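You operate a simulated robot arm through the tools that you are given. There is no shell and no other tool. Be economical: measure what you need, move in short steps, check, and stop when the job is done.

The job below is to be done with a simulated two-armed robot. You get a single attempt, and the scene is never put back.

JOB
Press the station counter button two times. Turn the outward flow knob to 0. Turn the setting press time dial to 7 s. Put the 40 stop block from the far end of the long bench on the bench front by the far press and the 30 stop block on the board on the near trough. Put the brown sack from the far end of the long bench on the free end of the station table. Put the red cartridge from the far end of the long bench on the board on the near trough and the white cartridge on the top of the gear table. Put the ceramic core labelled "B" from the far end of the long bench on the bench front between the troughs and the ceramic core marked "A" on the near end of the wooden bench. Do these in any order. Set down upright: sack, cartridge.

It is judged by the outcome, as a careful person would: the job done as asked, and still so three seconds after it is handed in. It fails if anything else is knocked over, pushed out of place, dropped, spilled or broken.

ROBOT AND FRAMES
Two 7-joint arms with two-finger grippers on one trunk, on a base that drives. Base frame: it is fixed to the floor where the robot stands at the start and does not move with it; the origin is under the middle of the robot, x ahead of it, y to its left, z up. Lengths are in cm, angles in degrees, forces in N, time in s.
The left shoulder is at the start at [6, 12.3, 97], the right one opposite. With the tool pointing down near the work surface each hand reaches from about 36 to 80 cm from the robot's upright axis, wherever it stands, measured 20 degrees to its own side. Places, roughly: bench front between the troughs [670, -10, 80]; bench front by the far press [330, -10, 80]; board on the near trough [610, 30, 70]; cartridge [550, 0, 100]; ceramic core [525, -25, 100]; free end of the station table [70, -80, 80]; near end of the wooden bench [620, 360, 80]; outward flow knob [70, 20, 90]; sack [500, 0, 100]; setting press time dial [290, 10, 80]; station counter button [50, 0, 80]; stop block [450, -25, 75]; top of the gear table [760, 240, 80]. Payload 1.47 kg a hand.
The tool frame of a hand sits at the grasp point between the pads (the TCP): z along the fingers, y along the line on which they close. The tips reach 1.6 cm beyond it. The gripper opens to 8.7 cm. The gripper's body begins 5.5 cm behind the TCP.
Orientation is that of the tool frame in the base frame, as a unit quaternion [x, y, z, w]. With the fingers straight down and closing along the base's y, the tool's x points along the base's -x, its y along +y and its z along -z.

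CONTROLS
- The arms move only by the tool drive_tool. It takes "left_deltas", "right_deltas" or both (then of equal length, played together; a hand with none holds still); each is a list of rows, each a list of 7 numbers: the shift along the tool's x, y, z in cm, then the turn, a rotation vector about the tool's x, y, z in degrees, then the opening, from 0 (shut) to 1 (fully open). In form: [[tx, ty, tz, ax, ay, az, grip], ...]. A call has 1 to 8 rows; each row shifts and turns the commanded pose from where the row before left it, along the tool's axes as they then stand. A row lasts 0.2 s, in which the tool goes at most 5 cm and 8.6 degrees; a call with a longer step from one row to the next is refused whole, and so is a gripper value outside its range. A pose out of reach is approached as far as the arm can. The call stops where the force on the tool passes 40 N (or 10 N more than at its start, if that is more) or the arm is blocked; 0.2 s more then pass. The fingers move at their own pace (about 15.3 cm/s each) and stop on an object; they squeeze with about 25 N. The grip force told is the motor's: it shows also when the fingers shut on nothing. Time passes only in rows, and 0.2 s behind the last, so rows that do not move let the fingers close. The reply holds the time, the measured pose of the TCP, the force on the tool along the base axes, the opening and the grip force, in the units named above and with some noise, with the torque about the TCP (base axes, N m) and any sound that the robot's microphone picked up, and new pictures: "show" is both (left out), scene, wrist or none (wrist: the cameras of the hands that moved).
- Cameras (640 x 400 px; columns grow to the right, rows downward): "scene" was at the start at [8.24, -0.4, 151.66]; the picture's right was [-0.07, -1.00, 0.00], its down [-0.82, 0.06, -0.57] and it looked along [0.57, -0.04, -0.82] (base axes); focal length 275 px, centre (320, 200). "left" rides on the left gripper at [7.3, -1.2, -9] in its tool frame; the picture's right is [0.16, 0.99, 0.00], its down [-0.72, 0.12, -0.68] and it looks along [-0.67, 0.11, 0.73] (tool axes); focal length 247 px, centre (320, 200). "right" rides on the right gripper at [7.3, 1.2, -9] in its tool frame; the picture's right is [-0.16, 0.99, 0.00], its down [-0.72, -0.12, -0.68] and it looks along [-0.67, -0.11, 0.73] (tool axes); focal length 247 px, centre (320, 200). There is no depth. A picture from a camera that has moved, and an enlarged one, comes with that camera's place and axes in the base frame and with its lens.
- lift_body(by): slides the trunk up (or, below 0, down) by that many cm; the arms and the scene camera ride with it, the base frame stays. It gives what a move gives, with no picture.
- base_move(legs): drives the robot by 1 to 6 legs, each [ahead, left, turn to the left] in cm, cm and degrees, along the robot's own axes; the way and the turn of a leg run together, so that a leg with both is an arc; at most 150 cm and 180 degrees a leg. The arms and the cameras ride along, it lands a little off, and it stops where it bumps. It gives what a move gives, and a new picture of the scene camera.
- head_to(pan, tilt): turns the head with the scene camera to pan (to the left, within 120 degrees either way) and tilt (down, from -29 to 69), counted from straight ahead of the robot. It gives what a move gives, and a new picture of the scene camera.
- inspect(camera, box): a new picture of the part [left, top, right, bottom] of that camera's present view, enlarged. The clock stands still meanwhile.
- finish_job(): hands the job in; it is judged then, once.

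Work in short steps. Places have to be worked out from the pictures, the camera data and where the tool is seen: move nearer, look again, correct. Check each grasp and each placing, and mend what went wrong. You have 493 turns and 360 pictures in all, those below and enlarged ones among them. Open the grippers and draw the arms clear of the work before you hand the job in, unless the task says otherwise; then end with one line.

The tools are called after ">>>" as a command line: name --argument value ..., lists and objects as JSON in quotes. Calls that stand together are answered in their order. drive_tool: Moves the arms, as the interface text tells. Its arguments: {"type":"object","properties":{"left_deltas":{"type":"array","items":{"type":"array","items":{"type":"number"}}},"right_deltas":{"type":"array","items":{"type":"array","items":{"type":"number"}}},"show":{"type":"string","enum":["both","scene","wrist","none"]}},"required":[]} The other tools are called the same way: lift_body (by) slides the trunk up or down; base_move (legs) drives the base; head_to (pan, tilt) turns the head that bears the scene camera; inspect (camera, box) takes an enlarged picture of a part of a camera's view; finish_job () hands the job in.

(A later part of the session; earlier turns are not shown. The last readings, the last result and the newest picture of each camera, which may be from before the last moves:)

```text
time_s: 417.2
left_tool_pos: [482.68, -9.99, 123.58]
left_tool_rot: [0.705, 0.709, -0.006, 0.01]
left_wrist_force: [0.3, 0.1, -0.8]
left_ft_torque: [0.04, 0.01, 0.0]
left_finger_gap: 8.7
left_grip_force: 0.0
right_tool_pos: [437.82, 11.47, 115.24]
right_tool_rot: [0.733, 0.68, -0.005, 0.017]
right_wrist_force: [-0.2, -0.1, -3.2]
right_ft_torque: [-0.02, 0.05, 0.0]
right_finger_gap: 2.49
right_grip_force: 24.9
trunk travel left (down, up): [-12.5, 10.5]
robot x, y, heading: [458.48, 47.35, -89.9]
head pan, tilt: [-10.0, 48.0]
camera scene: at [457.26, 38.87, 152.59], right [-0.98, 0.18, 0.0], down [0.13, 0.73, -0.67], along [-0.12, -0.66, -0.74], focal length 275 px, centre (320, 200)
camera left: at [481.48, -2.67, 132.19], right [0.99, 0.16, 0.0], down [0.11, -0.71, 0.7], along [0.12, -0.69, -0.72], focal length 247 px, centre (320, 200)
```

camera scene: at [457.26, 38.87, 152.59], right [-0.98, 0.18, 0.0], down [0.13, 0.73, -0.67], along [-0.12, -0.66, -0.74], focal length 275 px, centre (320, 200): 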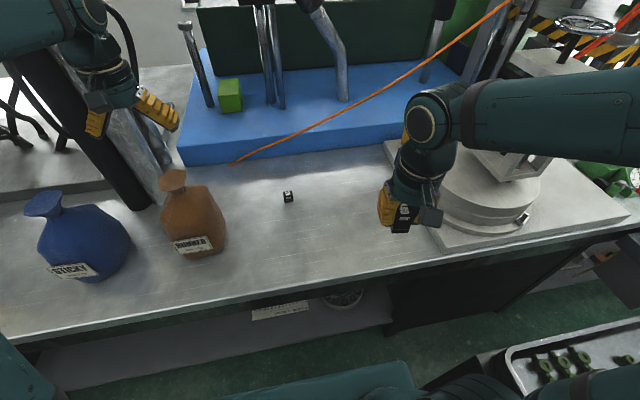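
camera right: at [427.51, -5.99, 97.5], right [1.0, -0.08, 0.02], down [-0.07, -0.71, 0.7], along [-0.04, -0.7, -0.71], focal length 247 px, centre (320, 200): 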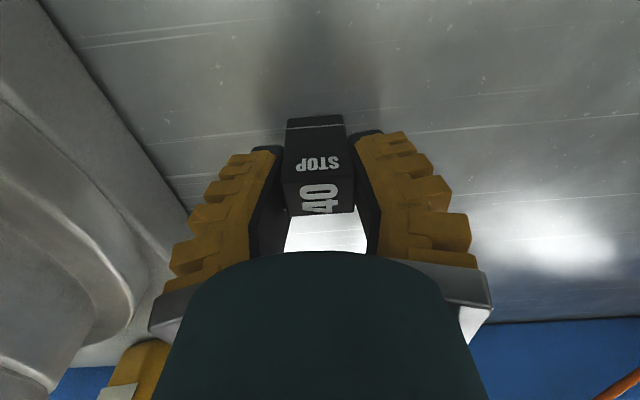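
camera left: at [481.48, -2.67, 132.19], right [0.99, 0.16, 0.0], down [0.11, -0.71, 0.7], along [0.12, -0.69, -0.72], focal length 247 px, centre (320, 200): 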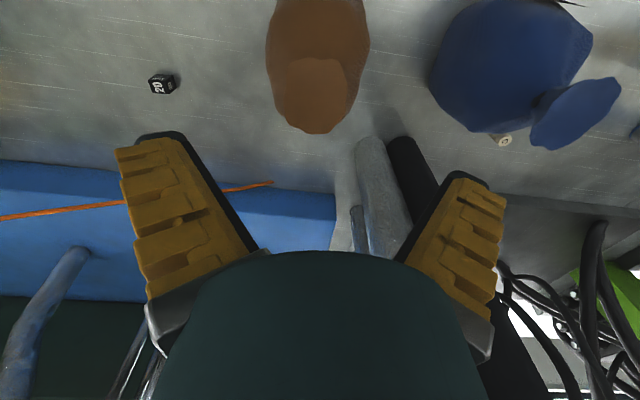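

The flare at the sack's mouth might be nearly as wide as the opening; I zoom to measure.

>>> inspect --camera "left" --box '[240, 0, 400, 140]'

>>> inspect --camera "scene" --box '[130, 150, 250, 270]'

```text
2.86 times, centred on (320, 70) of left
camera zoom: at [481.48, -2.67, 132.19], right [0.99, 0.16, 0.0], down [0.11, -0.71, 0.7], along [0.12, -0.69, -0.72], focal length 706 px, centre (320, 571)
```

zoom: 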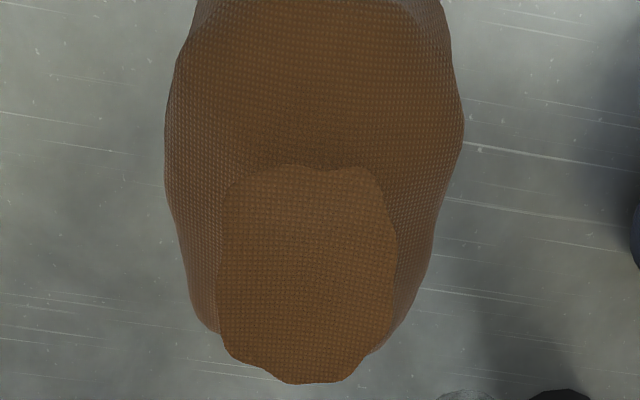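

```text
3.33 times, centred on (190, 210) of scene
camera zoom: at [457.26, 38.87, 152.59], right [-0.98, 0.18, 0.0], down [0.13, 0.73, -0.67], along [-0.12, -0.66, -0.74], focal length 916 px, centre (753, 167)
```

zoom: 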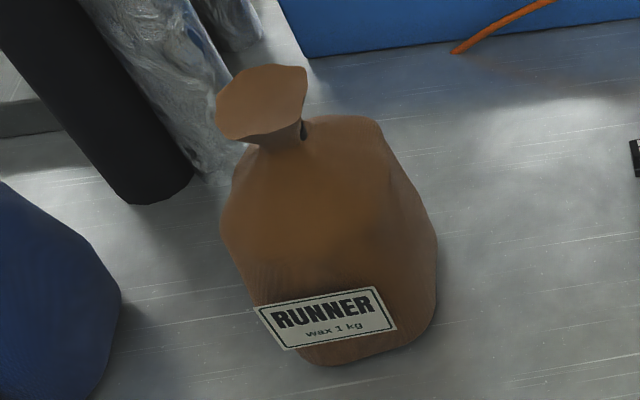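

Flare is 6.3 cm wide, centred at [482.7,-11.7,108.7]; fits the 8.7 opening. I descend to just above and check alignment.

>>> drive_tool --left_deltas '[[-1.7, 0, 3, 0, 0, 0, 1], [0, 0, 4, 0, 0, 0, 1], [0, 0, 2.5, 0, 0, 0, 1]]' --show "wrist"

```text
time_s: 418.1
left_tool_pos: [482.82, -12.24, 113.74]
left_tool_rot: [0.705, 0.709, -0.005, 0.011]
left_wrist_force: [-0.2, -0.5, -0.4]
left_ft_torque: [0.01, 0.04, -0.06]
left_finger_gap: 8.7
left_grip_force: 0.1
right_tool_pos: [437.77, 11.41, 115.27]
right_tool_rot: [0.733, 0.68, -0.004, 0.017]
right_wrist_force: [-0.6, -0.8, -2.2]
right_ft_torque: [0.0, 0.01, 0.01]
right_finger_gap: 2.46
right_grip_force: 25.3
trunk travel left (down, up): [-12.5, 10.5]
robot x, y, heading: [458.39, 47.87, -89.9]
head pan, tilt: [-10.0, 48.0]
camera left: at [481.66, -4.78, 122.48], right [0.99, 0.16, 0.0], down [0.11, -0.71, 0.7], along [0.12, -0.69, -0.72], focal length 247 px, centre (320, 200)
```

left: 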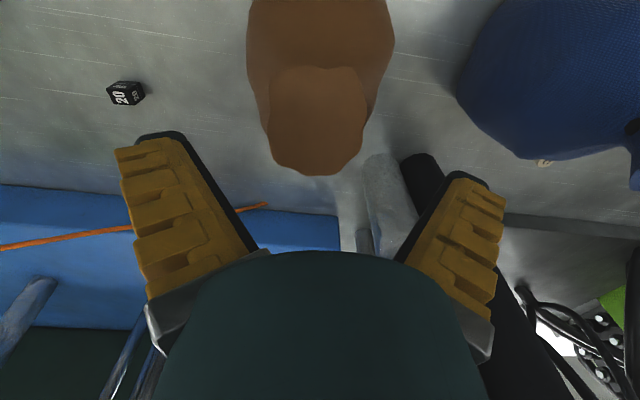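

Small correction (+0.8 toward robot); then down around the neck and close.

>>> drive_tool --left_deltas '[[0.8, -0.1, 2.5, 0, 0, 0, 1], [0, 0, 2.5, 0, 0, 0, 1], [0, 0, 2.4, 0, 0, 0, 1]]' --show "both"

```text
time_s: 418.9
left_tool_pos: [482.44, -11.5, 106.52]
left_tool_rot: [0.706, 0.709, -0.007, 0.012]
left_wrist_force: [-0.1, 0.0, -0.1]
left_ft_torque: [0.0, -0.07, 0.01]
left_finger_gap: 8.71
left_grip_force: 0.0
right_tool_pos: [437.72, 11.45, 115.25]
right_tool_rot: [0.732, 0.681, -0.004, 0.017]
right_wrist_force: [0.2, -0.2, -2.9]
right_ft_torque: [-0.03, -0.01, 0.02]
right_finger_gap: 2.47
right_grip_force: 24.7
trunk travel left (down, up): [-12.5, 10.5]
robot x, y, heading: [458.59, 47.57, -90.3]
head pan, tilt: [-10.0, 48.0]
camera scene: at [457.26, 38.97, 152.6], right [-0.98, 0.18, 0.0], down [0.13, 0.73, -0.67], along [-0.12, -0.66, -0.74], focal length 275 px, centre (320, 200)
camera left: at [481.35, -3.99, 115.23], right [0.99, 0.16, 0.0], down [0.11, -0.71, 0.7], along [0.12, -0.69, -0.72], focal length 247 px, centre (320, 200)
```

scene: 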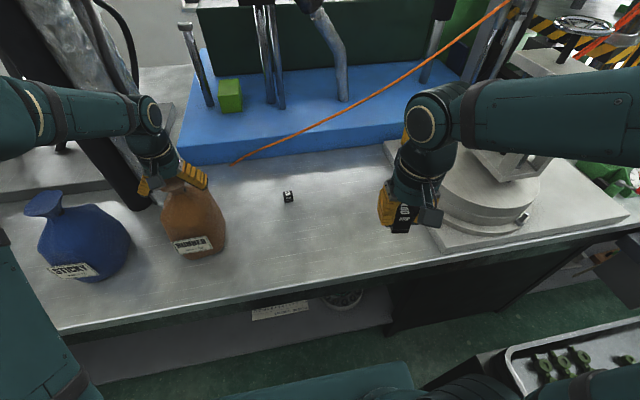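
left: 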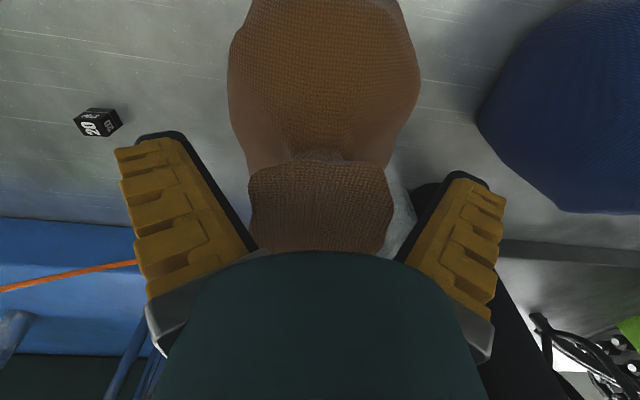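

The neck is about 1.5–2 cm lower. I lower 1.3 cm and close slowly.

>>> drive_tool --left_deltas '[[0, 0, 1.3, 0, 0, 0, 1], [0, 0, 0, 0, 0, 0, 0.7], [0, 0, 0, 0, 0, 0, 0.4], [0, 0, 0, 0, 0, 0, 0.1], [0, 0, 0, 0, 0, 0, 0], [0, 0, 0, 0, 0, 0, 0]]' --show "both"

```text
time_s: 420.2
left_tool_pos: [482.47, -11.59, 105.22]
left_tool_rot: [0.705, 0.709, -0.005, 0.011]
left_wrist_force: [0.4, -0.3, -11.0]
left_ft_torque: [0.07, 0.02, -0.01]
left_finger_gap: 3.71
left_grip_force: 24.7
right_tool_pos: [437.85, 11.45, 115.32]
right_tool_rot: [0.733, 0.68, -0.005, 0.017]
right_wrist_force: [0.4, 0.2, -3.1]
right_ft_torque: [-0.05, 0.01, -0.01]
right_finger_gap: 2.45
right_grip_force: 24.7
trunk travel left (down, up): [-12.5, 10.5]
robot x, y, heading: [458.55, 47.65, -90.0]
head pan, tilt: [-10.0, 48.0]
camera scene: at [457.28, 38.94, 152.6], right [-0.98, 0.18, 0.0], down [0.13, 0.73, -0.67], along [-0.12, -0.66, -0.74], focal length 275 px, centre (320, 200)
camera left: at [481.27, -4.03, 113.98], right [0.99, 0.16, 0.0], down [0.11, -0.71, 0.7], along [0.12, -0.69, -0.72], focal length 247 px, centre (320, 200)
```

scene: 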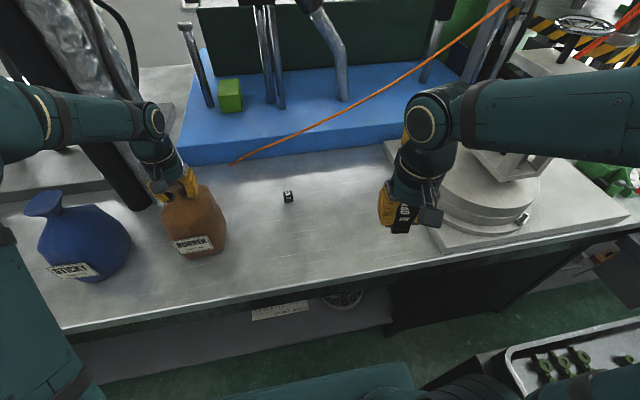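
left: 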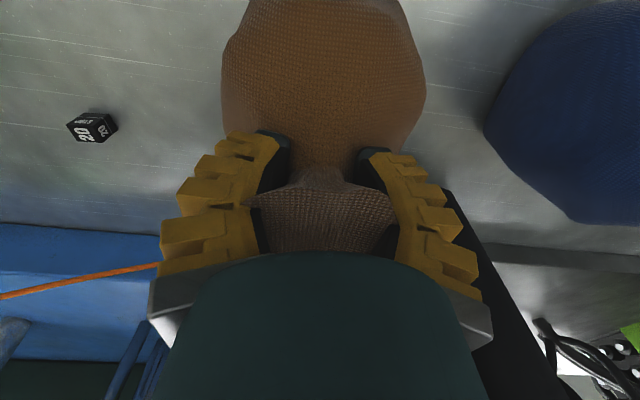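

The neck is gripped and the hand already bears about 1.1 kg. I lift and retract slowly.

>>> drive_tool --left_deltas '[[0, 0, -2, 0, 0, 0, 0], [0, 0, -3, 0, 0, 0, 0], [0, 0, -4, 0, 0, 0, 0], [0, 0, -4, 0, 0, 0, 0], [2, 0, -2, 0, 0, 0, 0], [4, 0, 0, 0, 0, 0, 0], [4, 0, 0, 0, 0, 0, 0], [4, 0, 0, 0, 0, 0, 0]]'

```text
time_s: 422.1
left_tool_pos: [482.23, 3.14, 119.71]
left_tool_rot: [0.706, 0.708, -0.006, 0.011]
left_wrist_force: [0.9, 0.7, -10.4]
left_ft_torque: [0.1, -0.01, 0.02]
left_finger_gap: 3.68
left_grip_force: 25.6
right_tool_pos: [437.73, 11.61, 115.34]
right_tool_rot: [0.733, 0.68, -0.006, 0.019]
right_wrist_force: [0.5, -0.1, -2.1]
right_ft_torque: [-0.06, 0.01, 0.0]
right_finger_gap: 2.36
right_grip_force: 24.8
trunk travel left (down, up): [-12.5, 10.5]
robot x, y, heading: [458.88, 47.52, -90.1]
head pan, tilt: [-10.0, 48.0]
camera scene: at [457.3, 39.13, 152.61], right [-0.98, 0.18, 0.0], down [0.13, 0.73, -0.67], along [-0.12, -0.66, -0.74], focal length 275 px, centre (320, 200)
camera left: at [481.23, 10.68, 128.38], right [0.99, 0.16, 0.0], down [0.11, -0.71, 0.7], along [0.12, -0.69, -0.72], focal length 247 px, centre (320, 200)
```

scene: 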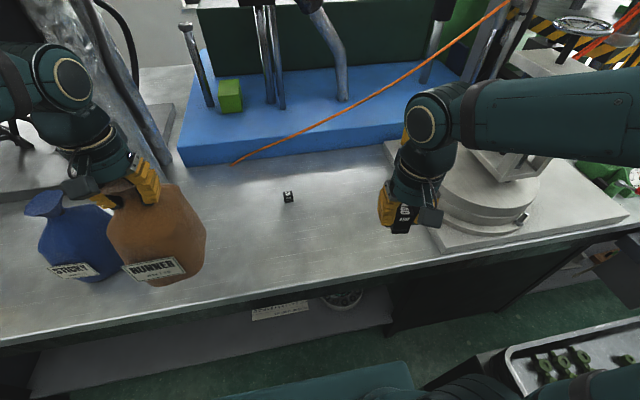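
left: 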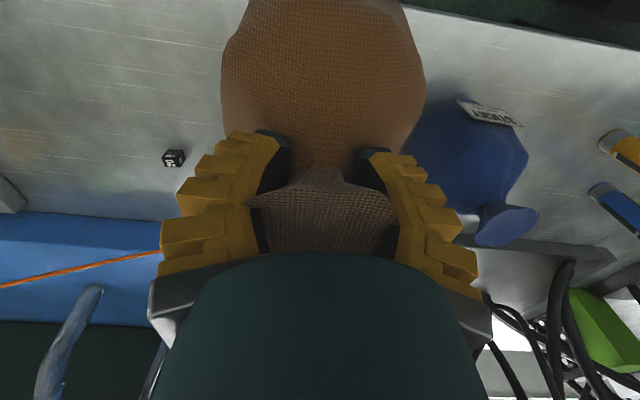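

Sack hangs steadily. I tuck it closer, raise it, back up slightly and leave the lane.

>>> drive_tool --left_deltas '[[3, 0, -2.5, 0, 0, 0, 0], [2, 0, -2.5, 0, 0, 0, 0]]' --show "none"

>>> base_move --legs '[[-5, 0, 0], [0, 56, 0], [-75, 4, 0]]'

```text
time_s: 422.6
left_tool_pos: [482.28, 8.07, 124.73]
left_tool_rot: [0.705, 0.709, -0.005, 0.011]
left_wrist_force: [0.0, 0.4, -11.6]
left_ft_torque: [0.14, 0.01, -0.03]
left_finger_gap: 3.67
left_grip_force: 24.8
right_tool_pos: [437.69, 11.49, 115.22]
right_tool_rot: [0.732, 0.681, -0.004, 0.017]
right_wrist_force: [-0.3, 0.1, -3.1]
right_ft_torque: [-0.05, -0.01, -0.01]
right_finger_gap: 2.37
right_grip_force: 25.1
trunk travel left (down, up): [-12.5, 10.5]
robot x, y, heading: [458.26, 47.4, -90.3]
head pan, tilt: [-10.0, 48.0]
```

```text
time_s: 432.2
left_tool_pos: [543.5, 84.98, 124.74]
left_tool_rot: [0.715, 0.699, -0.005, 0.01]
left_wrist_force: [-0.3, 0.0, -9.8]
left_ft_torque: [0.06, 0.01, -0.02]
left_finger_gap: 3.6
left_grip_force: 25.6
right_tool_pos: [498.97, 89.67, 115.2]
right_tool_rot: [0.742, 0.67, -0.005, 0.017]
right_wrist_force: [-0.4, 0.1, -2.4]
right_ft_torque: [-0.01, -0.03, 0.02]
right_finger_gap: 2.22
right_grip_force: 25.3
trunk travel left (down, up): [-12.5, 10.5]
robot x, y, heading: [520.81, 125.23, -91.5]
head pan, tilt: [-10.0, 48.0]
camera scene: at [519.26, 116.62, 152.6], right [-0.98, 0.2, 0.0], down [0.15, 0.73, -0.67], along [-0.14, -0.66, -0.74], focal length 275 px, centre (320, 200)
```

scene: 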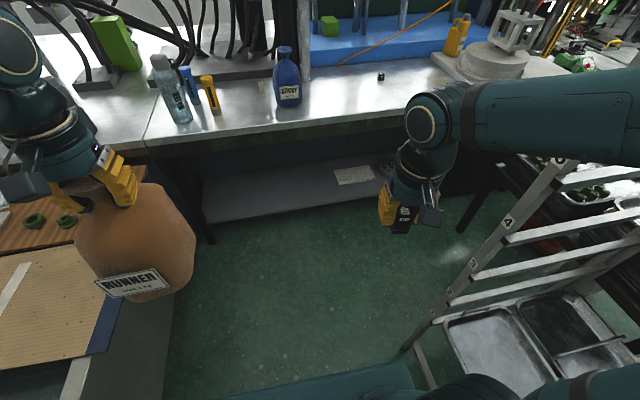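

I back into the corridor and slide toward the far press.

>>> base_move --legs '[[-82, 0, 1.5], [0, -150, 0], [0, -66, 0], [60, 0, 0]]'

>>> head_to --pan 12 --tilt 32

```text
time_s: 458.4
left_tool_pos: [322.55, 114.35, 124.63]
left_tool_rot: [0.729, 0.685, -0.006, 0.011]
left_wrist_force: [1.0, -1.1, -10.9]
left_ft_torque: [0.02, -0.02, -0.03]
left_finger_gap: 3.5
left_grip_force: 25.5
right_tool_pos: [278.24, 120.77, 115.18]
right_tool_rot: [0.755, 0.656, -0.006, 0.017]
right_wrist_force: [-0.5, -0.1, -3.0]
right_ft_torque: [-0.03, 0.02, 0.0]
right_finger_gap: 2.08
right_grip_force: 25.0
trunk travel left (down, up): [-12.5, 10.5]
robot x, y, heading: [301.4, 155.33, -93.9]
head pan, tilt: [-10.0, 48.0]
camera scene: at [299.61, 146.99, 152.6], right [-0.97, 0.24, 0.0], down [0.18, 0.72, -0.67], along [-0.16, -0.65, -0.74], focal length 275 px, centre (320, 200)
```

scene: 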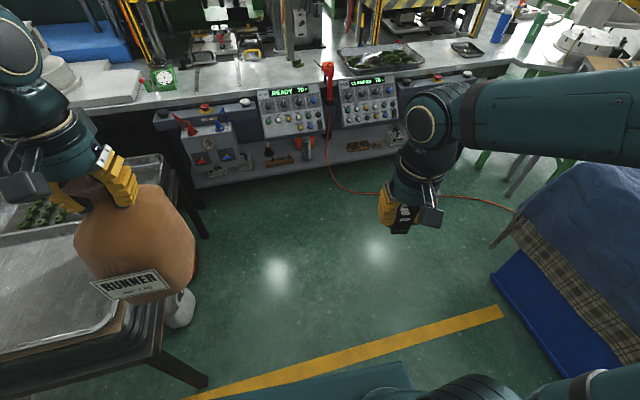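

```text
time_s: 459.2
left_tool_pos: [322.6, 114.53, 124.67]
left_tool_rot: [0.729, 0.684, -0.006, 0.011]
left_wrist_force: [0.0, 0.2, -10.6]
left_ft_torque: [0.05, 0.02, -0.02]
left_finger_gap: 3.51
left_grip_force: 24.8
right_tool_pos: [278.31, 120.92, 115.34]
right_tool_rot: [0.755, 0.656, -0.005, 0.016]
right_wrist_force: [0.6, -0.1, -3.2]
right_ft_torque: [-0.01, 0.02, -0.02]
right_finger_gap: 2.09
right_grip_force: 25.1
trunk travel left (down, up): [-12.5, 10.5]
robot x, y, heading: [301.77, 155.64, -93.7]
head pan, tilt: [12.0, 32.0]
camera scene: at [302.76, 145.82, 154.96], right [-0.99, -0.14, 0.0], down [-0.07, 0.53, -0.85], along [0.12, -0.84, -0.53], focal length 275 px, centre (320, 200)
```

scene: 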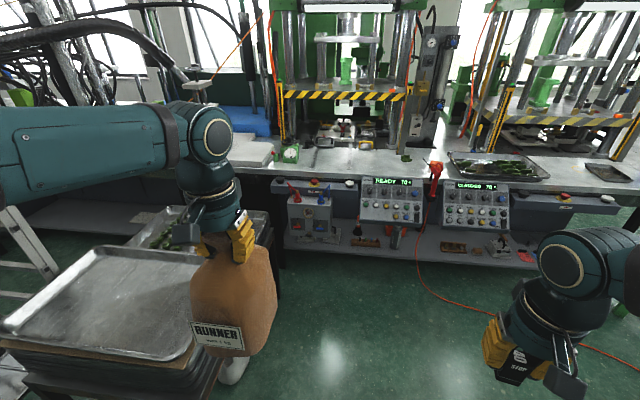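

Free spot near [327,-8], right of the green gauge. The cart edge is at x≈336, so I go to x≈295, y≈57 and turn only 20° left.

>>> base_move --legs '[[0, -6, 3.7], [95, 0, 0]]'

>>> base_move --legs '[[4, 0, 20]]'

>>> head_to --pan 5 --tilt 45

```text
time_s: 465.1
left_tool_pos: [316.86, 18.02, 124.74]
left_tool_rot: [0.712, 0.702, -0.006, 0.011]
left_wrist_force: [0.2, 0.0, -11.3]
left_ft_torque: [0.01, 0.03, -0.03]
left_finger_gap: 3.49
left_grip_force: 24.4
right_tool_pos: [272.43, 22.37, 115.14]
right_tool_rot: [0.74, 0.672, -0.005, 0.017]
right_wrist_force: [-0.6, 0.5, -2.2]
right_ft_torque: [-0.03, 0.02, -0.03]
right_finger_gap: 2.05
right_grip_force: 24.8
trunk travel left (down, up): [-12.5, 10.5]
robot x, y, heading: [293.91, 57.88, -91.4]
head pan, tilt: [12.0, 32.0]
camera scene: at [295.79, 48.38, 154.96], right [-0.98, -0.18, 0.0], down [-0.1, 0.52, -0.85], along [0.16, -0.83, -0.53], focal length 275 px, centre (320, 200)
```

scene: 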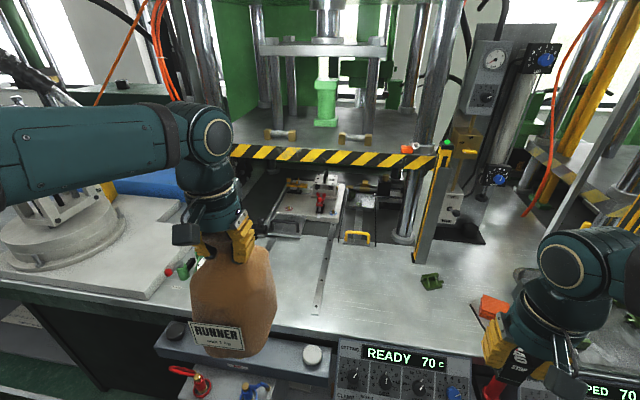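

```text
time_s: 466.6
left_tool_pos: [329.77, 24.4, 124.65]
left_tool_rot: [0.582, 0.813, -0.004, 0.012]
left_wrist_force: [-0.2, -0.2, -10.6]
left_ft_torque: [0.02, -0.02, -0.02]
left_finger_gap: 3.49
left_grip_force: 24.7
right_tool_pos: [286.45, 13.34, 115.37]
right_tool_rot: [0.614, 0.789, -0.001, 0.018]
right_wrist_force: [0.1, -0.3, -1.9]
right_ft_torque: [-0.04, 0.0, -0.03]
right_finger_gap: 2.07
right_grip_force: 24.9
trunk travel left (down, up): [-12.5, 10.5]
robot x, y, heading: [294.65, 54.35, -71.5]
head pan, tilt: [12.0, 32.0]
camera scene: at [299.65, 45.71, 154.96], right [-0.86, -0.51, 0.0], down [-0.27, 0.46, -0.85], along [0.43, -0.73, -0.53], focal length 275 px, centre (320, 200)
```

scene: 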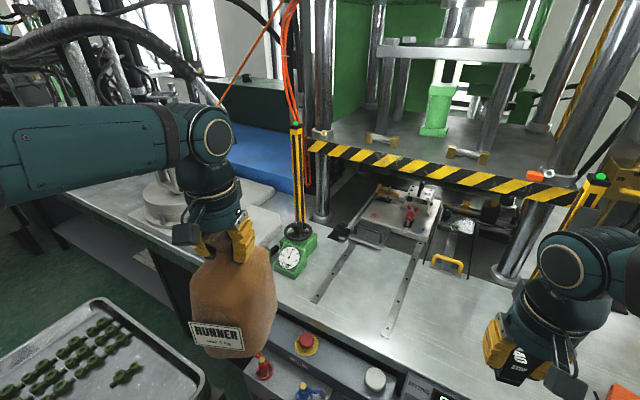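

```text
time_s: 467.3
left_tool_pos: [329.77, 24.37, 124.65]
left_tool_rot: [0.581, 0.814, -0.004, 0.011]
left_wrist_force: [0.0, 0.3, -10.5]
left_ft_torque: [-0.02, 0.0, 0.03]
left_finger_gap: 3.51
left_grip_force: 24.8
right_tool_pos: [286.42, 13.54, 115.24]
right_tool_rot: [0.614, 0.789, -0.002, 0.017]
right_wrist_force: [-0.4, 0.7, -2.3]
right_ft_torque: [0.0, 0.04, 0.02]
right_finger_gap: 2.07
right_grip_force: 24.9
trunk travel left (down, up): [-12.5, 10.5]
robot x, y, heading: [294.51, 54.53, -71.7]
head pan, tilt: [5.0, 45.0]
camera scene: at [298.3, 45.99, 153.03], right [-0.92, -0.4, 0.0], down [-0.28, 0.65, -0.71], along [0.28, -0.65, -0.71], focal length 275 px, centre (320, 200)
```

scene: 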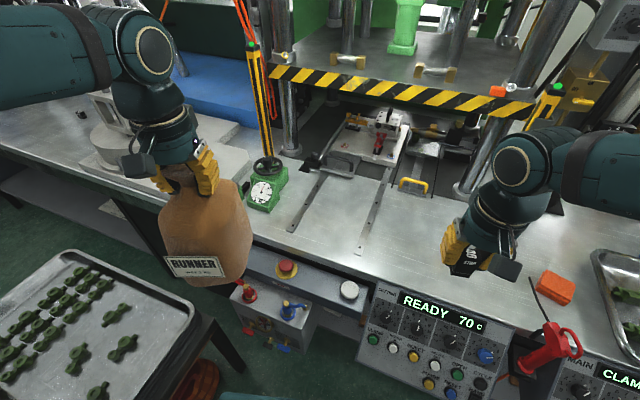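

I zoom on the bench spot by the gauge and rails.

>>> inspect --camera "scene" --box '[230, 150, 410, 270]'

```text
3.33 times, centred on (320, 210) of scene
camera zoom: at [298.3, 45.99, 153.03], right [-0.92, -0.4, 0.0], down [-0.28, 0.65, -0.71], along [0.28, -0.65, -0.71], focal length 916 px, centre (320, 167)
```

zoom: 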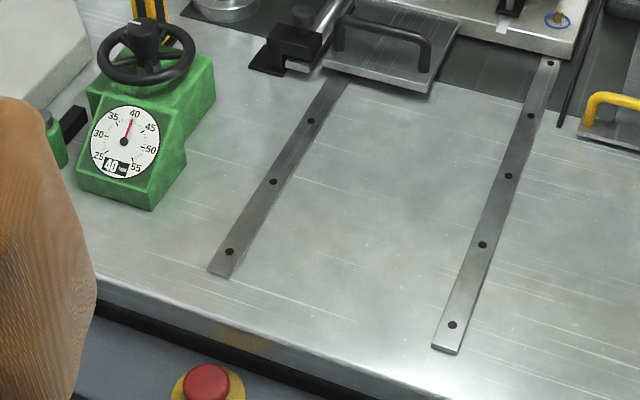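

The strip between the low rail (x≤329) and the gauge (x≥337) is free; I choose [331.5,-2]. I turn 20° more to the left for the right hand's reach.

>>> base_move --legs '[[0, 0, 20]]'

>>> head_to --pan -10 --tilt 48

```text
time_s: 468.8
left_tool_pos: [337.86, 38.27, 124.65]
left_tool_rot: [0.432, 0.902, -0.002, 0.011]
left_wrist_force: [0.1, 0.5, -10.3]
left_ft_torque: [0.03, 0.04, 0.02]
left_finger_gap: 3.48
left_grip_force: 25.1
right_tool_pos: [300.94, 13.01, 115.29]
right_tool_rot: [0.467, 0.884, 0.001, 0.017]
right_wrist_force: [-0.3, 0.0, -2.7]
right_ft_torque: [-0.03, -0.01, 0.02]
right_finger_gap: 2.07
right_grip_force: 25.3
trunk travel left (down, up): [-12.5, 10.5]
robot x, y, heading: [294.7, 54.17, -51.7]
head pan, tilt: [5.0, 45.0]
camera scene: at [301.0, 47.74, 153.02], right [-0.73, -0.69, 0.0], down [-0.49, 0.51, -0.71], along [0.49, -0.51, -0.71], focal length 275 px, centre (320, 200)
```

scene: 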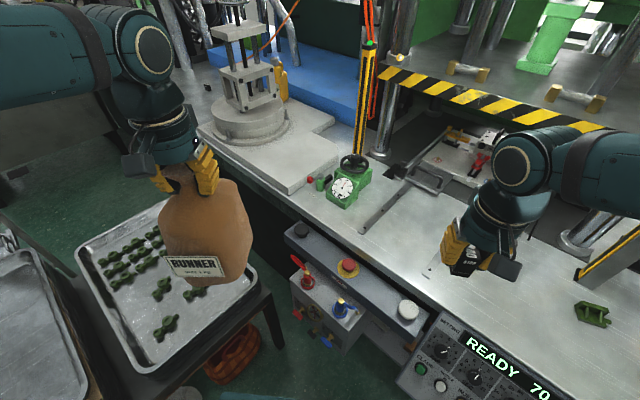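

```text
time_s: 469.6
left_tool_pos: [337.86, 38.21, 124.6]
left_tool_rot: [0.432, 0.902, -0.001, 0.011]
left_wrist_force: [0.3, -0.3, -9.6]
left_ft_torque: [-0.02, 0.03, 0.02]
left_finger_gap: 3.5
left_grip_force: 25.0
right_tool_pos: [300.86, 12.98, 115.31]
right_tool_rot: [0.468, 0.884, 0.002, 0.018]
right_wrist_force: [0.4, -0.7, -2.3]
right_ft_torque: [-0.01, -0.04, -0.03]
right_finger_gap: 2.08
right_grip_force: 24.9
trunk travel left (down, up): [-12.5, 10.5]
robot x, y, heading: [294.66, 54.42, -51.5]
head pan, tilt: [-10.0, 48.0]
camera scene: at [299.14, 46.69, 152.6], right [-0.88, -0.48, 0.0], down [-0.35, 0.65, -0.67], along [0.32, -0.59, -0.74], focal length 275 px, centre (320, 200)
```

scene: 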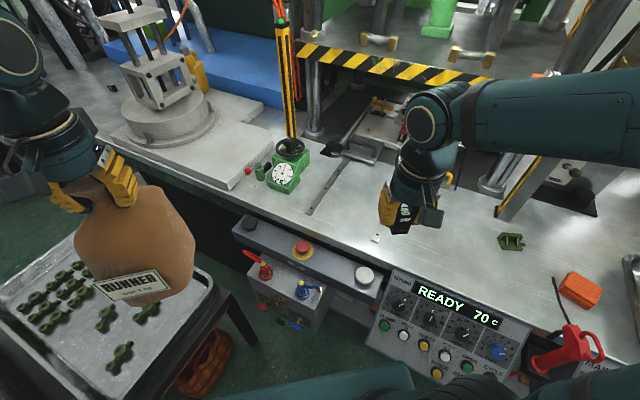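

I carry the 40 block over [331.5,-2].

>>> drive_tool --right_deltas '[[-3.7, 2.1, 0, 0, 0, 0, 0], [-3.7, 2.1, 0, 0, 0, 0, 0], [-3.7, 2.1, 0, 0, 0, 0, 0], [-3.7, 2.1, 0, 0, 0, 0, 0], [-3.7, 2.1, 0, 0, 0, 0, 0], [-3.7, 2.1, 0, 0, 0, 0, 0], [-3.7, 2.1, 0, 0, 0, 0, 0], [-3.7, 2.2, 0, 0, 0, 0, 0]]' --show "none"

>>> drive_tool --right_deltas '[[0, 0, 4.8, 0, 0, 0, 0], [0, 0, 4.8, 0, 0, 0, 0], [0, 0, 4.8, 0, 0, 0, 0]]'

```text
time_s: 471.4
left_tool_pos: [338.1, 38.09, 124.53]
left_tool_rot: [0.432, 0.902, -0.001, 0.011]
left_wrist_force: [-0.8, -0.4, -9.9]
left_ft_torque: [-0.03, 0.04, -0.01]
left_finger_gap: 3.48
left_grip_force: 24.7
right_tool_pos: [331.96, -1.6, 116.1]
right_tool_rot: [0.467, 0.884, 0.002, 0.016]
right_wrist_force: [0.0, -0.2, -3.0]
right_ft_torque: [-0.03, 0.01, 0.04]
right_finger_gap: 2.06
right_grip_force: 24.7
trunk travel left (down, up): [-12.5, 10.5]
robot x, y, heading: [294.69, 54.82, -51.4]
head pan, tilt: [-10.0, 48.0]
```

```text
time_s: 472.2
left_tool_pos: [337.96, 38.16, 124.63]
left_tool_rot: [0.432, 0.902, -0.001, 0.011]
left_wrist_force: [0.2, -0.1, -9.9]
left_ft_torque: [0.0, 0.01, -0.02]
left_finger_gap: 3.49
left_grip_force: 24.8
right_tool_pos: [331.93, -1.81, 101.77]
right_tool_rot: [0.468, 0.884, 0.001, 0.017]
right_wrist_force: [0.5, -0.4, -2.3]
right_ft_torque: [0.0, 0.03, -0.01]
right_finger_gap: 2.09
right_grip_force: 24.7
trunk travel left (down, up): [-12.5, 10.5]
robot x, y, heading: [294.64, 54.13, -51.7]
head pan, tilt: [-10.0, 48.0]
camera scene: at [299.23, 46.6, 152.59], right [-0.88, -0.48, 0.0], down [-0.35, 0.65, -0.67], along [0.32, -0.59, -0.74], focal length 275 px, centre (320, 200)
camera right: at [328.57, 4.77, 110.55], right [0.9, 0.43, 0.02], down [0.29, -0.65, 0.7], along [0.31, -0.62, -0.72], focal length 247 px, centre (320, 200)
```

scene: 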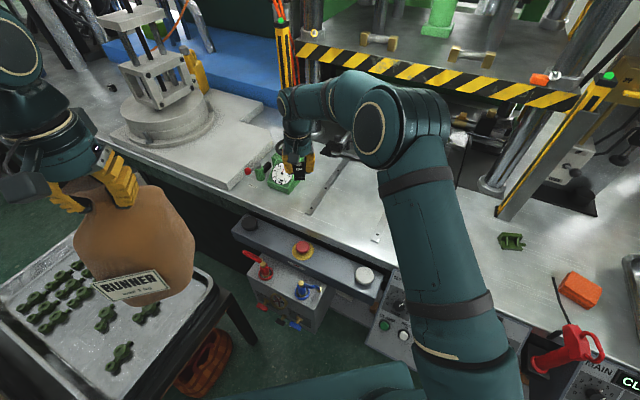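
right: 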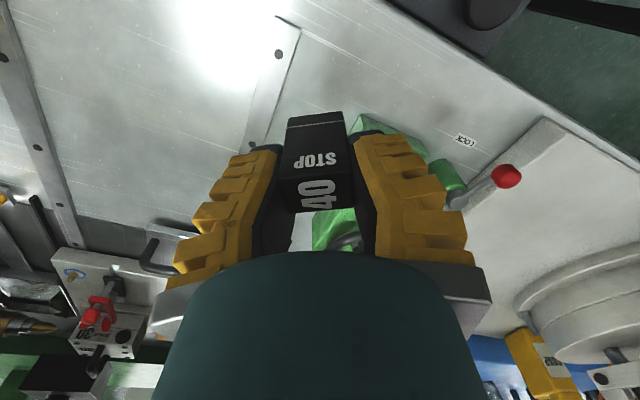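

The gauge's front is close to the finger line. I shift 5 cm toward the bench front, to about [331,3.5], then descend.

>>> drive_tool --right_deltas '[[2.5, 1.1, 0, 0, 0, 0, 0], [2.4, 1.1, 0, 0, 0, 0, 0], [0, 0, 4, 0, 0, 0, 0], [0, 0, 3.5, 0, 0, 0, 0]]'

```text
time_s: 473.2
left_tool_pos: [337.85, 38.25, 124.65]
left_tool_rot: [0.432, 0.902, -0.001, 0.011]
left_wrist_force: [-0.2, -0.5, -9.7]
left_ft_torque: [0.0, 0.0, -0.01]
left_finger_gap: 3.47
left_grip_force: 25.0
right_tool_pos: [331.08, 3.4, 94.18]
right_tool_rot: [0.466, 0.884, 0.001, 0.019]
right_wrist_force: [-0.2, 0.6, -2.7]
right_ft_torque: [-0.01, -0.05, -0.02]
right_finger_gap: 2.05
right_grip_force: 25.0
trunk travel left (down, up): [-12.5, 10.5]
robot x, y, heading: [294.23, 54.52, -51.6]
head pan, tilt: [-10.0, 48.0]
camera scene: at [299.17, 46.7, 152.6], right [-0.88, -0.48, 0.0], down [-0.35, 0.65, -0.67], along [0.32, -0.59, -0.74], focal length 275 px, centre (320, 200)
camera right: at [327.66, 10.04, 102.88], right [0.9, 0.43, 0.02], down [0.29, -0.65, 0.7], along [0.31, -0.63, -0.71], focal length 247 px, centre (320, 200)
```

scene: 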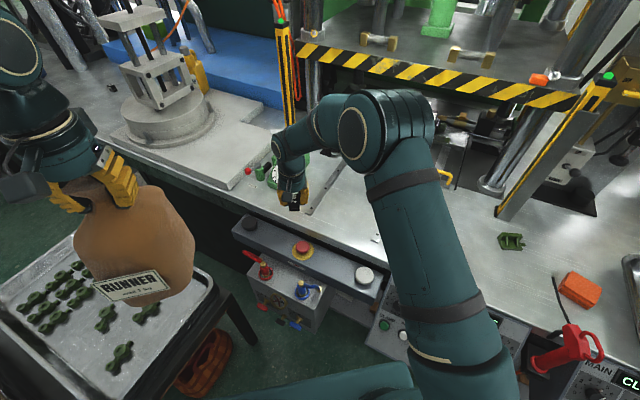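
right: 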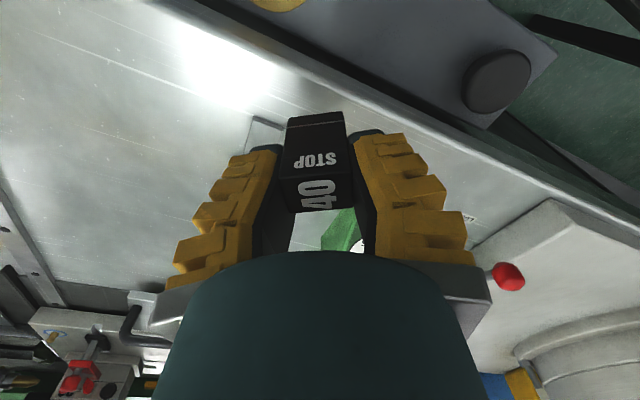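

The bench edge is only at y≈5.5 here, so I shift back to [332,-1], still clear of the gauge corner at [338,-4].

>>> drive_tool --right_deltas '[[-2.1, -0.85, 0, 0, 0, 0, 0], [-2.05, -0.85, 0, 0, 0, 0, 0]]' --show "wrist"

>>> inspect --camera "scene" --box '[240, 130, 360, 240]'

```text
time_s: 473.8
left_tool_pos: [337.92, 38.14, 124.62]
left_tool_rot: [0.432, 0.902, -0.002, 0.011]
left_wrist_force: [0.3, -0.3, -10.7]
left_ft_torque: [-0.02, 0.02, -0.01]
left_finger_gap: 3.46
left_grip_force: 24.8
right_tool_pos: [331.78, -1.19, 94.31]
right_tool_rot: [0.467, 0.884, 0.002, 0.018]
right_wrist_force: [0.7, 0.3, -2.2]
right_ft_torque: [-0.04, -0.01, 0.0]
right_finger_gap: 2.07
right_grip_force: 25.1
trunk travel left (down, up): [-12.5, 10.5]
robot x, y, heading: [294.33, 54.21, -51.8]
head pan, tilt: [-10.0, 48.0]
camera right: at [328.56, 5.46, 103.09], right [0.9, 0.43, 0.02], down [0.29, -0.65, 0.7], along [0.31, -0.62, -0.72], focal length 247 px, centre (320, 200)
```

right: 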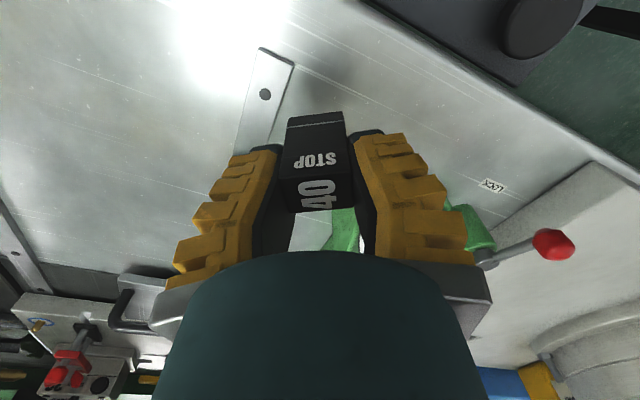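

```text
3.64 times, centred on (300, 185) of scene
camera zoom: at [299.15, 46.66, 152.6], right [-0.88, -0.48, 0.0], down [-0.35, 0.65, -0.67], along [0.32, -0.59, -0.74], focal length 999 px, centre (393, 254)
```

zoom: 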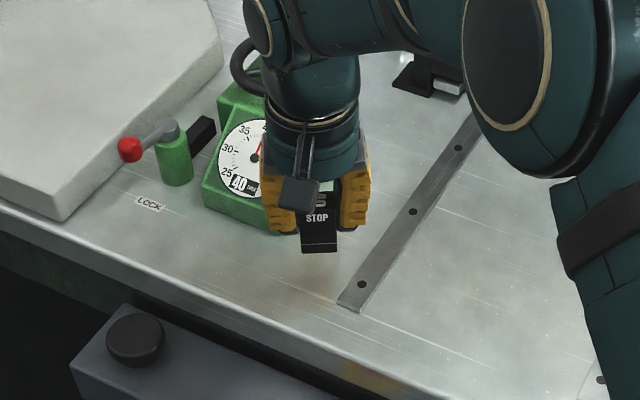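

Gauge corner is at [339.8,-3]: 5 cm clear. I lower to contact.

>>> drive_tool --right_deltas '[[0, 0, 3, 0, 0, 0, 0], [0, 0, 1.8, 0, 0, 0, 0], [0, 0, 0.6, 0, 0, 0, 0]]' --show "none"

```text
time_s: 474.6
left_tool_pos: [337.88, 38.2, 124.76]
left_tool_rot: [0.432, 0.902, -0.002, 0.011]
left_wrist_force: [-0.3, 0.9, -10.8]
left_ft_torque: [-0.01, 0.0, -0.01]
left_finger_gap: 3.46
left_grip_force: 24.9
right_tool_pos: [332.25, -1.19, 89.05]
right_tool_rot: [0.467, 0.884, 0.001, 0.018]
right_wrist_force: [0.3, 0.1, -2.6]
right_ft_torque: [-0.02, 0.01, 0.02]
right_finger_gap: 2.07
right_grip_force: 24.6
trunk travel left (down, up): [-12.5, 10.5]
robot x, y, heading: [294.41, 54.6, -51.7]
head pan, tilt: [-10.0, 48.0]
```

>>> drive_tool --right_deltas '[[0, 0, 0.4, 0, 0, 0, 0], [0, 0, 0.3, 0, 0, 0, 0]]' --show "none"

```text
time_s: 475.2
left_tool_pos: [337.71, 38.29, 124.75]
left_tool_rot: [0.432, 0.902, -0.002, 0.012]
left_wrist_force: [-0.6, -0.1, -10.0]
left_ft_torque: [-0.01, 0.0, 0.01]
left_finger_gap: 3.48
left_grip_force: 24.7
right_tool_pos: [332.37, -1.07, 88.78]
right_tool_rot: [0.467, 0.884, 0.001, 0.02]
right_wrist_force: [-0.4, 3.6, 18.9]
right_ft_torque: [0.04, 0.06, -0.08]
right_finger_gap: 2.83
right_grip_force: 25.3
trunk travel left (down, up): [-12.5, 10.5]
robot x, y, heading: [294.33, 54.27, -51.4]
head pan, tilt: [-10.0, 48.0]
```

Contact. I open narrowly, lift straight up and check.

>>> drive_tool --right_deltas '[[0, 0, -0.2, 0, 0, 0, 0.38], [0, 0, 0, 0, 0, 0, 0.42], [0, 0, -3, 0, 0, 0, 0.42], [0, 0, -4.8, 0, 0, 0, 0.42], [0, 0, -4.8, 0, 0, 0, 0.42], [0, 0, -4.8, 0, 0, 0, 0.42], [0, 0, -4.8, 0, 0, 0, 0.42], [0, 0, -4.8, 0, 0, 0, 0.42]]' --show "none"

>>> drive_tool --right_deltas '[[3.7, -2.1, 0, 0, 0, 0, 0.42], [3.7, -2.1, 0, 0, 0, 0, 0.42], [3.7, -2.1, 0, 0, 0, 0, 0.42], [3.7, -2.1, 0, 0, 0, 0, 0.42], [3.7, -2.1, 0, 0, 0, 0, 0.42], [3.7, -2.1, 0, 0, 0, 0, 0.42], [3.7, -2.1, 0, 0, 0, 0, 0.42], [3.7, -2.1, 0, 0, 0, 0, 0.42]]' --show "none"

>>> inspect --camera "scene" --box '[240, 130, 360, 240]'

```text
time_s: 477.0
left_tool_pos: [337.87, 38.2, 124.66]
left_tool_rot: [0.431, 0.902, -0.002, 0.011]
left_wrist_force: [0.0, -0.3, -9.6]
left_ft_torque: [0.01, 0.03, 0.02]
left_finger_gap: 3.45
left_grip_force: 24.9
right_tool_pos: [331.47, -0.5, 115.69]
right_tool_rot: [0.467, 0.884, 0.002, 0.018]
right_wrist_force: [-0.4, -0.2, 0.2]
right_ft_torque: [0.01, 0.02, 0.0]
right_finger_gap: 4.26
right_grip_force: 4.2
trunk travel left (down, up): [-12.5, 10.5]
robot x, y, heading: [294.33, 54.42, -51.5]
head pan, tilt: [-10.0, 48.0]
```

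```text
time_s: 478.8
left_tool_pos: [337.78, 38.37, 124.65]
left_tool_rot: [0.431, 0.902, -0.002, 0.012]
left_wrist_force: [-1.8, 0.1, -10.2]
left_ft_torque: [-0.02, -0.01, 0.02]
left_finger_gap: 3.47
left_grip_force: 24.9
right_tool_pos: [301.08, 13.87, 114.67]
right_tool_rot: [0.467, 0.884, 0.002, 0.019]
right_wrist_force: [0.0, -0.6, -0.4]
right_ft_torque: [-0.04, -0.02, 0.0]
right_finger_gap: 4.25
right_grip_force: 4.7
trunk travel left (down, up): [-12.5, 10.5]
robot x, y, heading: [294.66, 54.4, -51.5]
head pan, tilt: [-10.0, 48.0]
```

```text
3.64 times, centred on (300, 185) of scene
camera zoom: at [298.99, 46.8, 152.61], right [-0.88, -0.48, 0.0], down [-0.35, 0.65, -0.67], along [0.32, -0.59, -0.74], focal length 999 px, centre (393, 254)
```

zoom: 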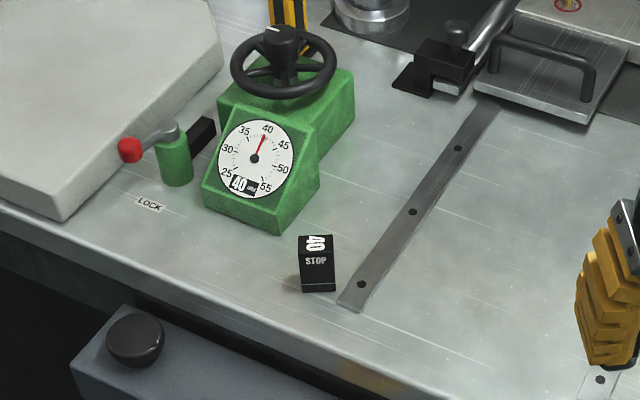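

Block 40 is placed well. Now I take the sack back along the corridor to the station.

>>> base_move --legs '[[0, 0, -38.5], [-100, 0, 0], [-52, 0, 0], [0, 0, 90], [-150, 0, 0], [-150, 0, 0]]'

>>> head_to --pan -60 --tilt 35

```text
time_s: 506.1
left_tool_pos: [34.74, 224.21, 124.72]
left_tool_rot: [-0.013, 1.0, 0.003, 0.011]
left_wrist_force: [0.7, 0.1, -9.9]
left_ft_torque: [-0.02, -0.02, 0.03]
left_finger_gap: 3.41
left_grip_force: 25.2
right_tool_pos: [32.0, 180.26, 114.72]
right_tool_rot: [0.026, 0.999, 0.009, 0.016]
right_wrist_force: [0.1, 1.4, -0.2]
right_ft_torque: [0.0, -0.03, 0.02]
right_finger_gap: 4.21
right_grip_force: 4.3
trunk travel left (down, up): [-12.5, 10.5]
robot x, y, heading: [-4.31, 199.78, 1.4]
head pan, tilt: [-10.0, 48.0]
camera scene: at [4.63, 198.51, 152.6], right [-0.15, -0.99, 0.0], down [-0.73, 0.12, -0.67], along [0.66, -0.1, -0.74], focal length 275 px, centre (320, 200)
```

scene: 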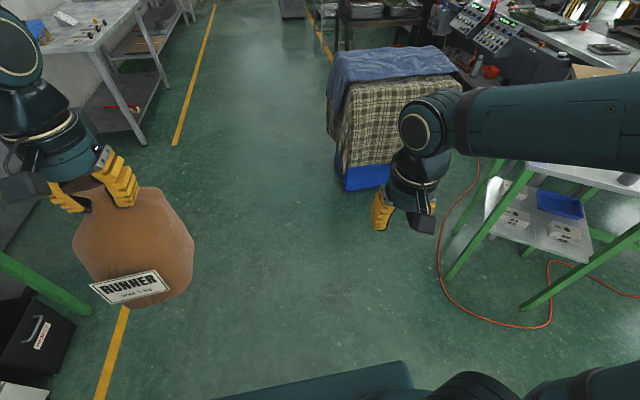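

```text
time_s: 507.3
left_tool_pos: [34.68, 224.19, 124.54]
left_tool_rot: [-0.012, 1.0, 0.004, 0.011]
left_wrist_force: [0.1, 0.7, -10.2]
left_ft_torque: [0.06, -0.04, 0.0]
left_finger_gap: 3.44
left_grip_force: 25.2
right_tool_pos: [32.0, 180.25, 114.61]
right_tool_rot: [0.025, 1.0, 0.009, 0.014]
right_wrist_force: [0.0, 0.1, 0.3]
right_ft_torque: [0.0, 0.01, 0.01]
right_finger_gap: 4.22
right_grip_force: 4.2
trunk travel left (down, up): [-12.5, 10.5]
robot x, y, heading: [-4.2, 199.57, 1.2]
head pan, tilt: [-60.0, 35.0]
camera scene: at [1.42, 192.19, 154.5], right [-0.86, -0.52, 0.0], down [-0.3, 0.49, -0.82], along [0.42, -0.7, -0.57], focal length 275 px, centre (320, 200)
```

scene: 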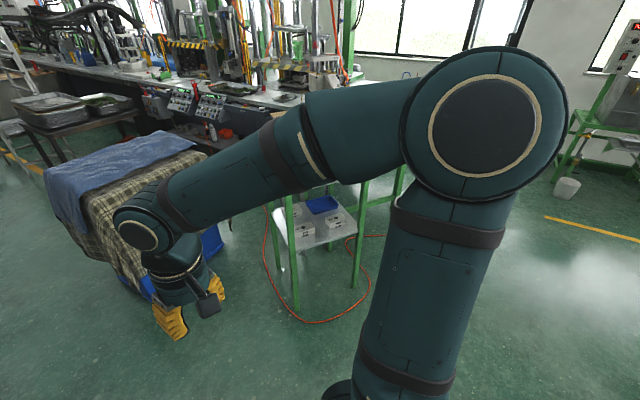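

I move back a little and slide right (−y) to the free end of the station table.

>>> base_move --legs '[[-28, 0, -1.2], [0, -140, 0], [0, -130, 0]]'

>>> head_to --pan -5 --tilt 35

```text
time_s: 532.2
left_tool_pos: [-2.6, -45.77, 124.6]
left_tool_rot: [0.034, 0.999, 0.003, 0.01]
left_wrist_force: [-0.2, -0.5, -11.0]
left_ft_torque: [-0.01, -0.05, 0.0]
left_finger_gap: 3.42
left_grip_force: 24.8
right_tool_pos: [-9.45, -89.23, 114.61]
right_tool_rot: [0.073, 0.997, 0.008, 0.015]
right_wrist_force: [0.5, 0.0, -0.1]
right_ft_torque: [0.03, 0.01, -0.01]
right_finger_gap: 4.27
right_grip_force: 4.1
trunk travel left (down, up): [-12.5, 10.5]
robot x, y, heading: [-43.38, -66.79, -4.1]
head pan, tilt: [-60.0, 35.0]
camera scene: at [-38.81, -74.57, 154.51], right [-0.9, -0.43, 0.0], down [-0.25, 0.52, -0.82], along [0.36, -0.74, -0.57], focal length 275 px, centre (320, 200)
```

scene: 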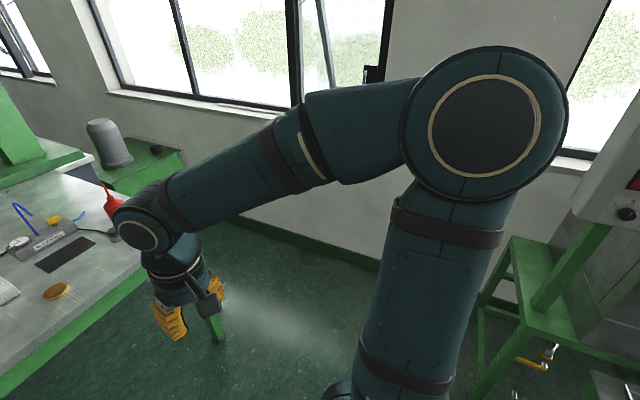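

```text
time_s: 533.5
left_tool_pos: [-2.57, -45.82, 124.72]
left_tool_rot: [0.034, 0.999, 0.004, 0.01]
left_wrist_force: [-0.3, -0.8, -10.7]
left_ft_torque: [-0.03, -0.05, 0.0]
left_finger_gap: 3.36
left_grip_force: 24.9
right_tool_pos: [-9.29, -89.43, 114.66]
right_tool_rot: [0.073, 0.997, 0.008, 0.015]
right_wrist_force: [0.5, -0.5, 0.4]
right_ft_torque: [-0.01, -0.01, 0.01]
right_finger_gap: 4.21
right_grip_force: 4.0
trunk travel left (down, up): [-12.5, 10.5]
robot x, y, heading: [-43.72, -66.88, -4.4]
head pan, tilt: [-5.0, 35.0]
camera scene: at [-33.95, -68.05, 154.5], right [-0.16, -0.99, 0.0], down [-0.57, 0.09, -0.82], along [0.81, -0.13, -0.57], focal length 275 px, centre (320, 200)
```

scene: 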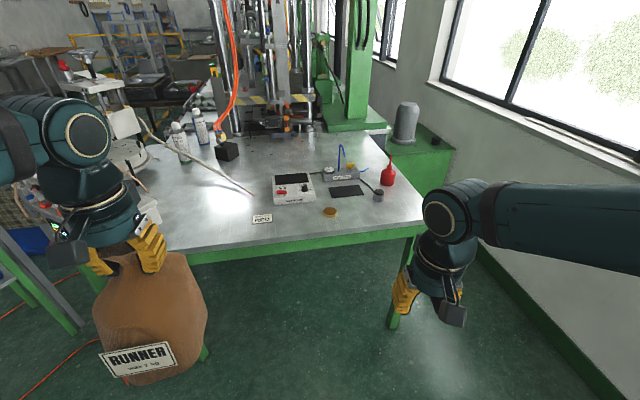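

The strip between the sign and the brown coin at about [49,-75] is free and fits the sack. I position the robot so the left hand reaches it.

>>> base_move --legs '[[0, -26, 4.4], [27, 0, 0]]'

>>> head_to --pan 12 --tilt 48

```text
time_s: 537.9
left_tool_pos: [21.53, -68.62, 124.61]
left_tool_rot: [-0.003, 1.0, 0.003, 0.011]
left_wrist_force: [0.6, -0.2, -10.9]
left_ft_torque: [-0.03, -0.06, -0.02]
left_finger_gap: 3.35
left_grip_force: 25.1
right_tool_pos: [18.15, -112.5, 114.66]
right_tool_rot: [0.035, 0.999, 0.009, 0.014]
right_wrist_force: [-0.3, -0.4, 0.0]
right_ft_torque: [0.02, 0.05, 0.01]
right_finger_gap: 4.24
right_grip_force: 4.8
trunk travel left (down, up): [-12.5, 10.5]
robot x, y, heading: [-18.03, -92.57, 0.3]
head pan, tilt: [-5.0, 35.0]
camera scene: at [-7.95, -93.18, 154.5], right [-0.09, -1.0, 0.0], down [-0.57, 0.05, -0.82], along [0.82, -0.07, -0.57], focal length 275 px, centre (320, 200)
```

scene: 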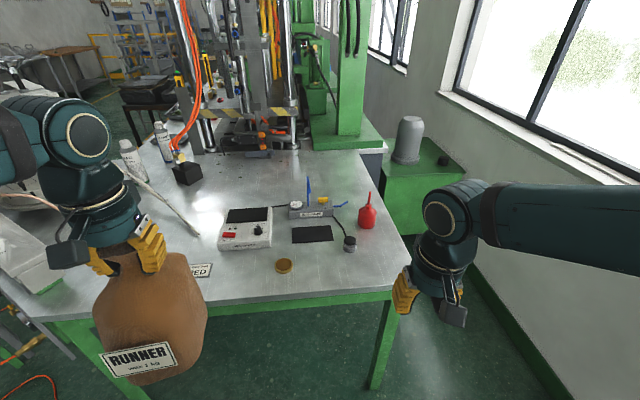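

```text
time_s: 538.6
left_tool_pos: [21.53, -68.6, 124.69]
left_tool_rot: [-0.003, 1.0, 0.004, 0.01]
left_wrist_force: [0.1, 0.0, -10.1]
left_ft_torque: [0.0, -0.06, 0.0]
left_finger_gap: 3.37
left_grip_force: 24.8
right_tool_pos: [17.89, -112.47, 114.67]
right_tool_rot: [0.036, 0.999, 0.009, 0.016]
right_wrist_force: [-0.3, 0.0, 0.4]
right_ft_torque: [0.02, 0.01, 0.01]
right_finger_gap: 4.26
right_grip_force: 3.9
trunk travel left (down, up): [-12.5, 10.5]
robot x, y, heading: [-18.15, -92.69, 0.1]
head pan, tilt: [12.0, 48.0]
camera scene: at [-9.13, -90.78, 152.61], right [0.21, -0.98, 0.0], down [-0.73, -0.15, -0.67], along [0.65, 0.14, -0.74], focal length 275 px, centre (320, 200)
```

scene: 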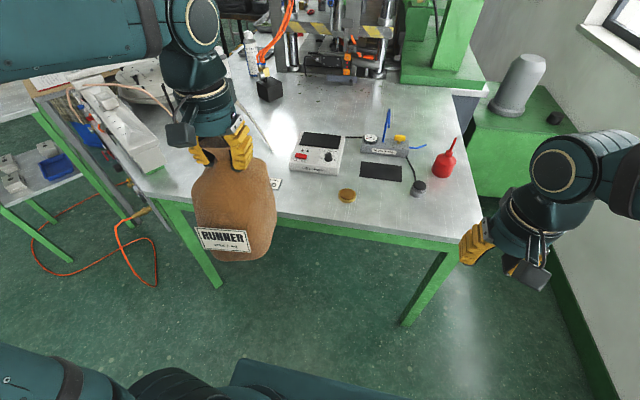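

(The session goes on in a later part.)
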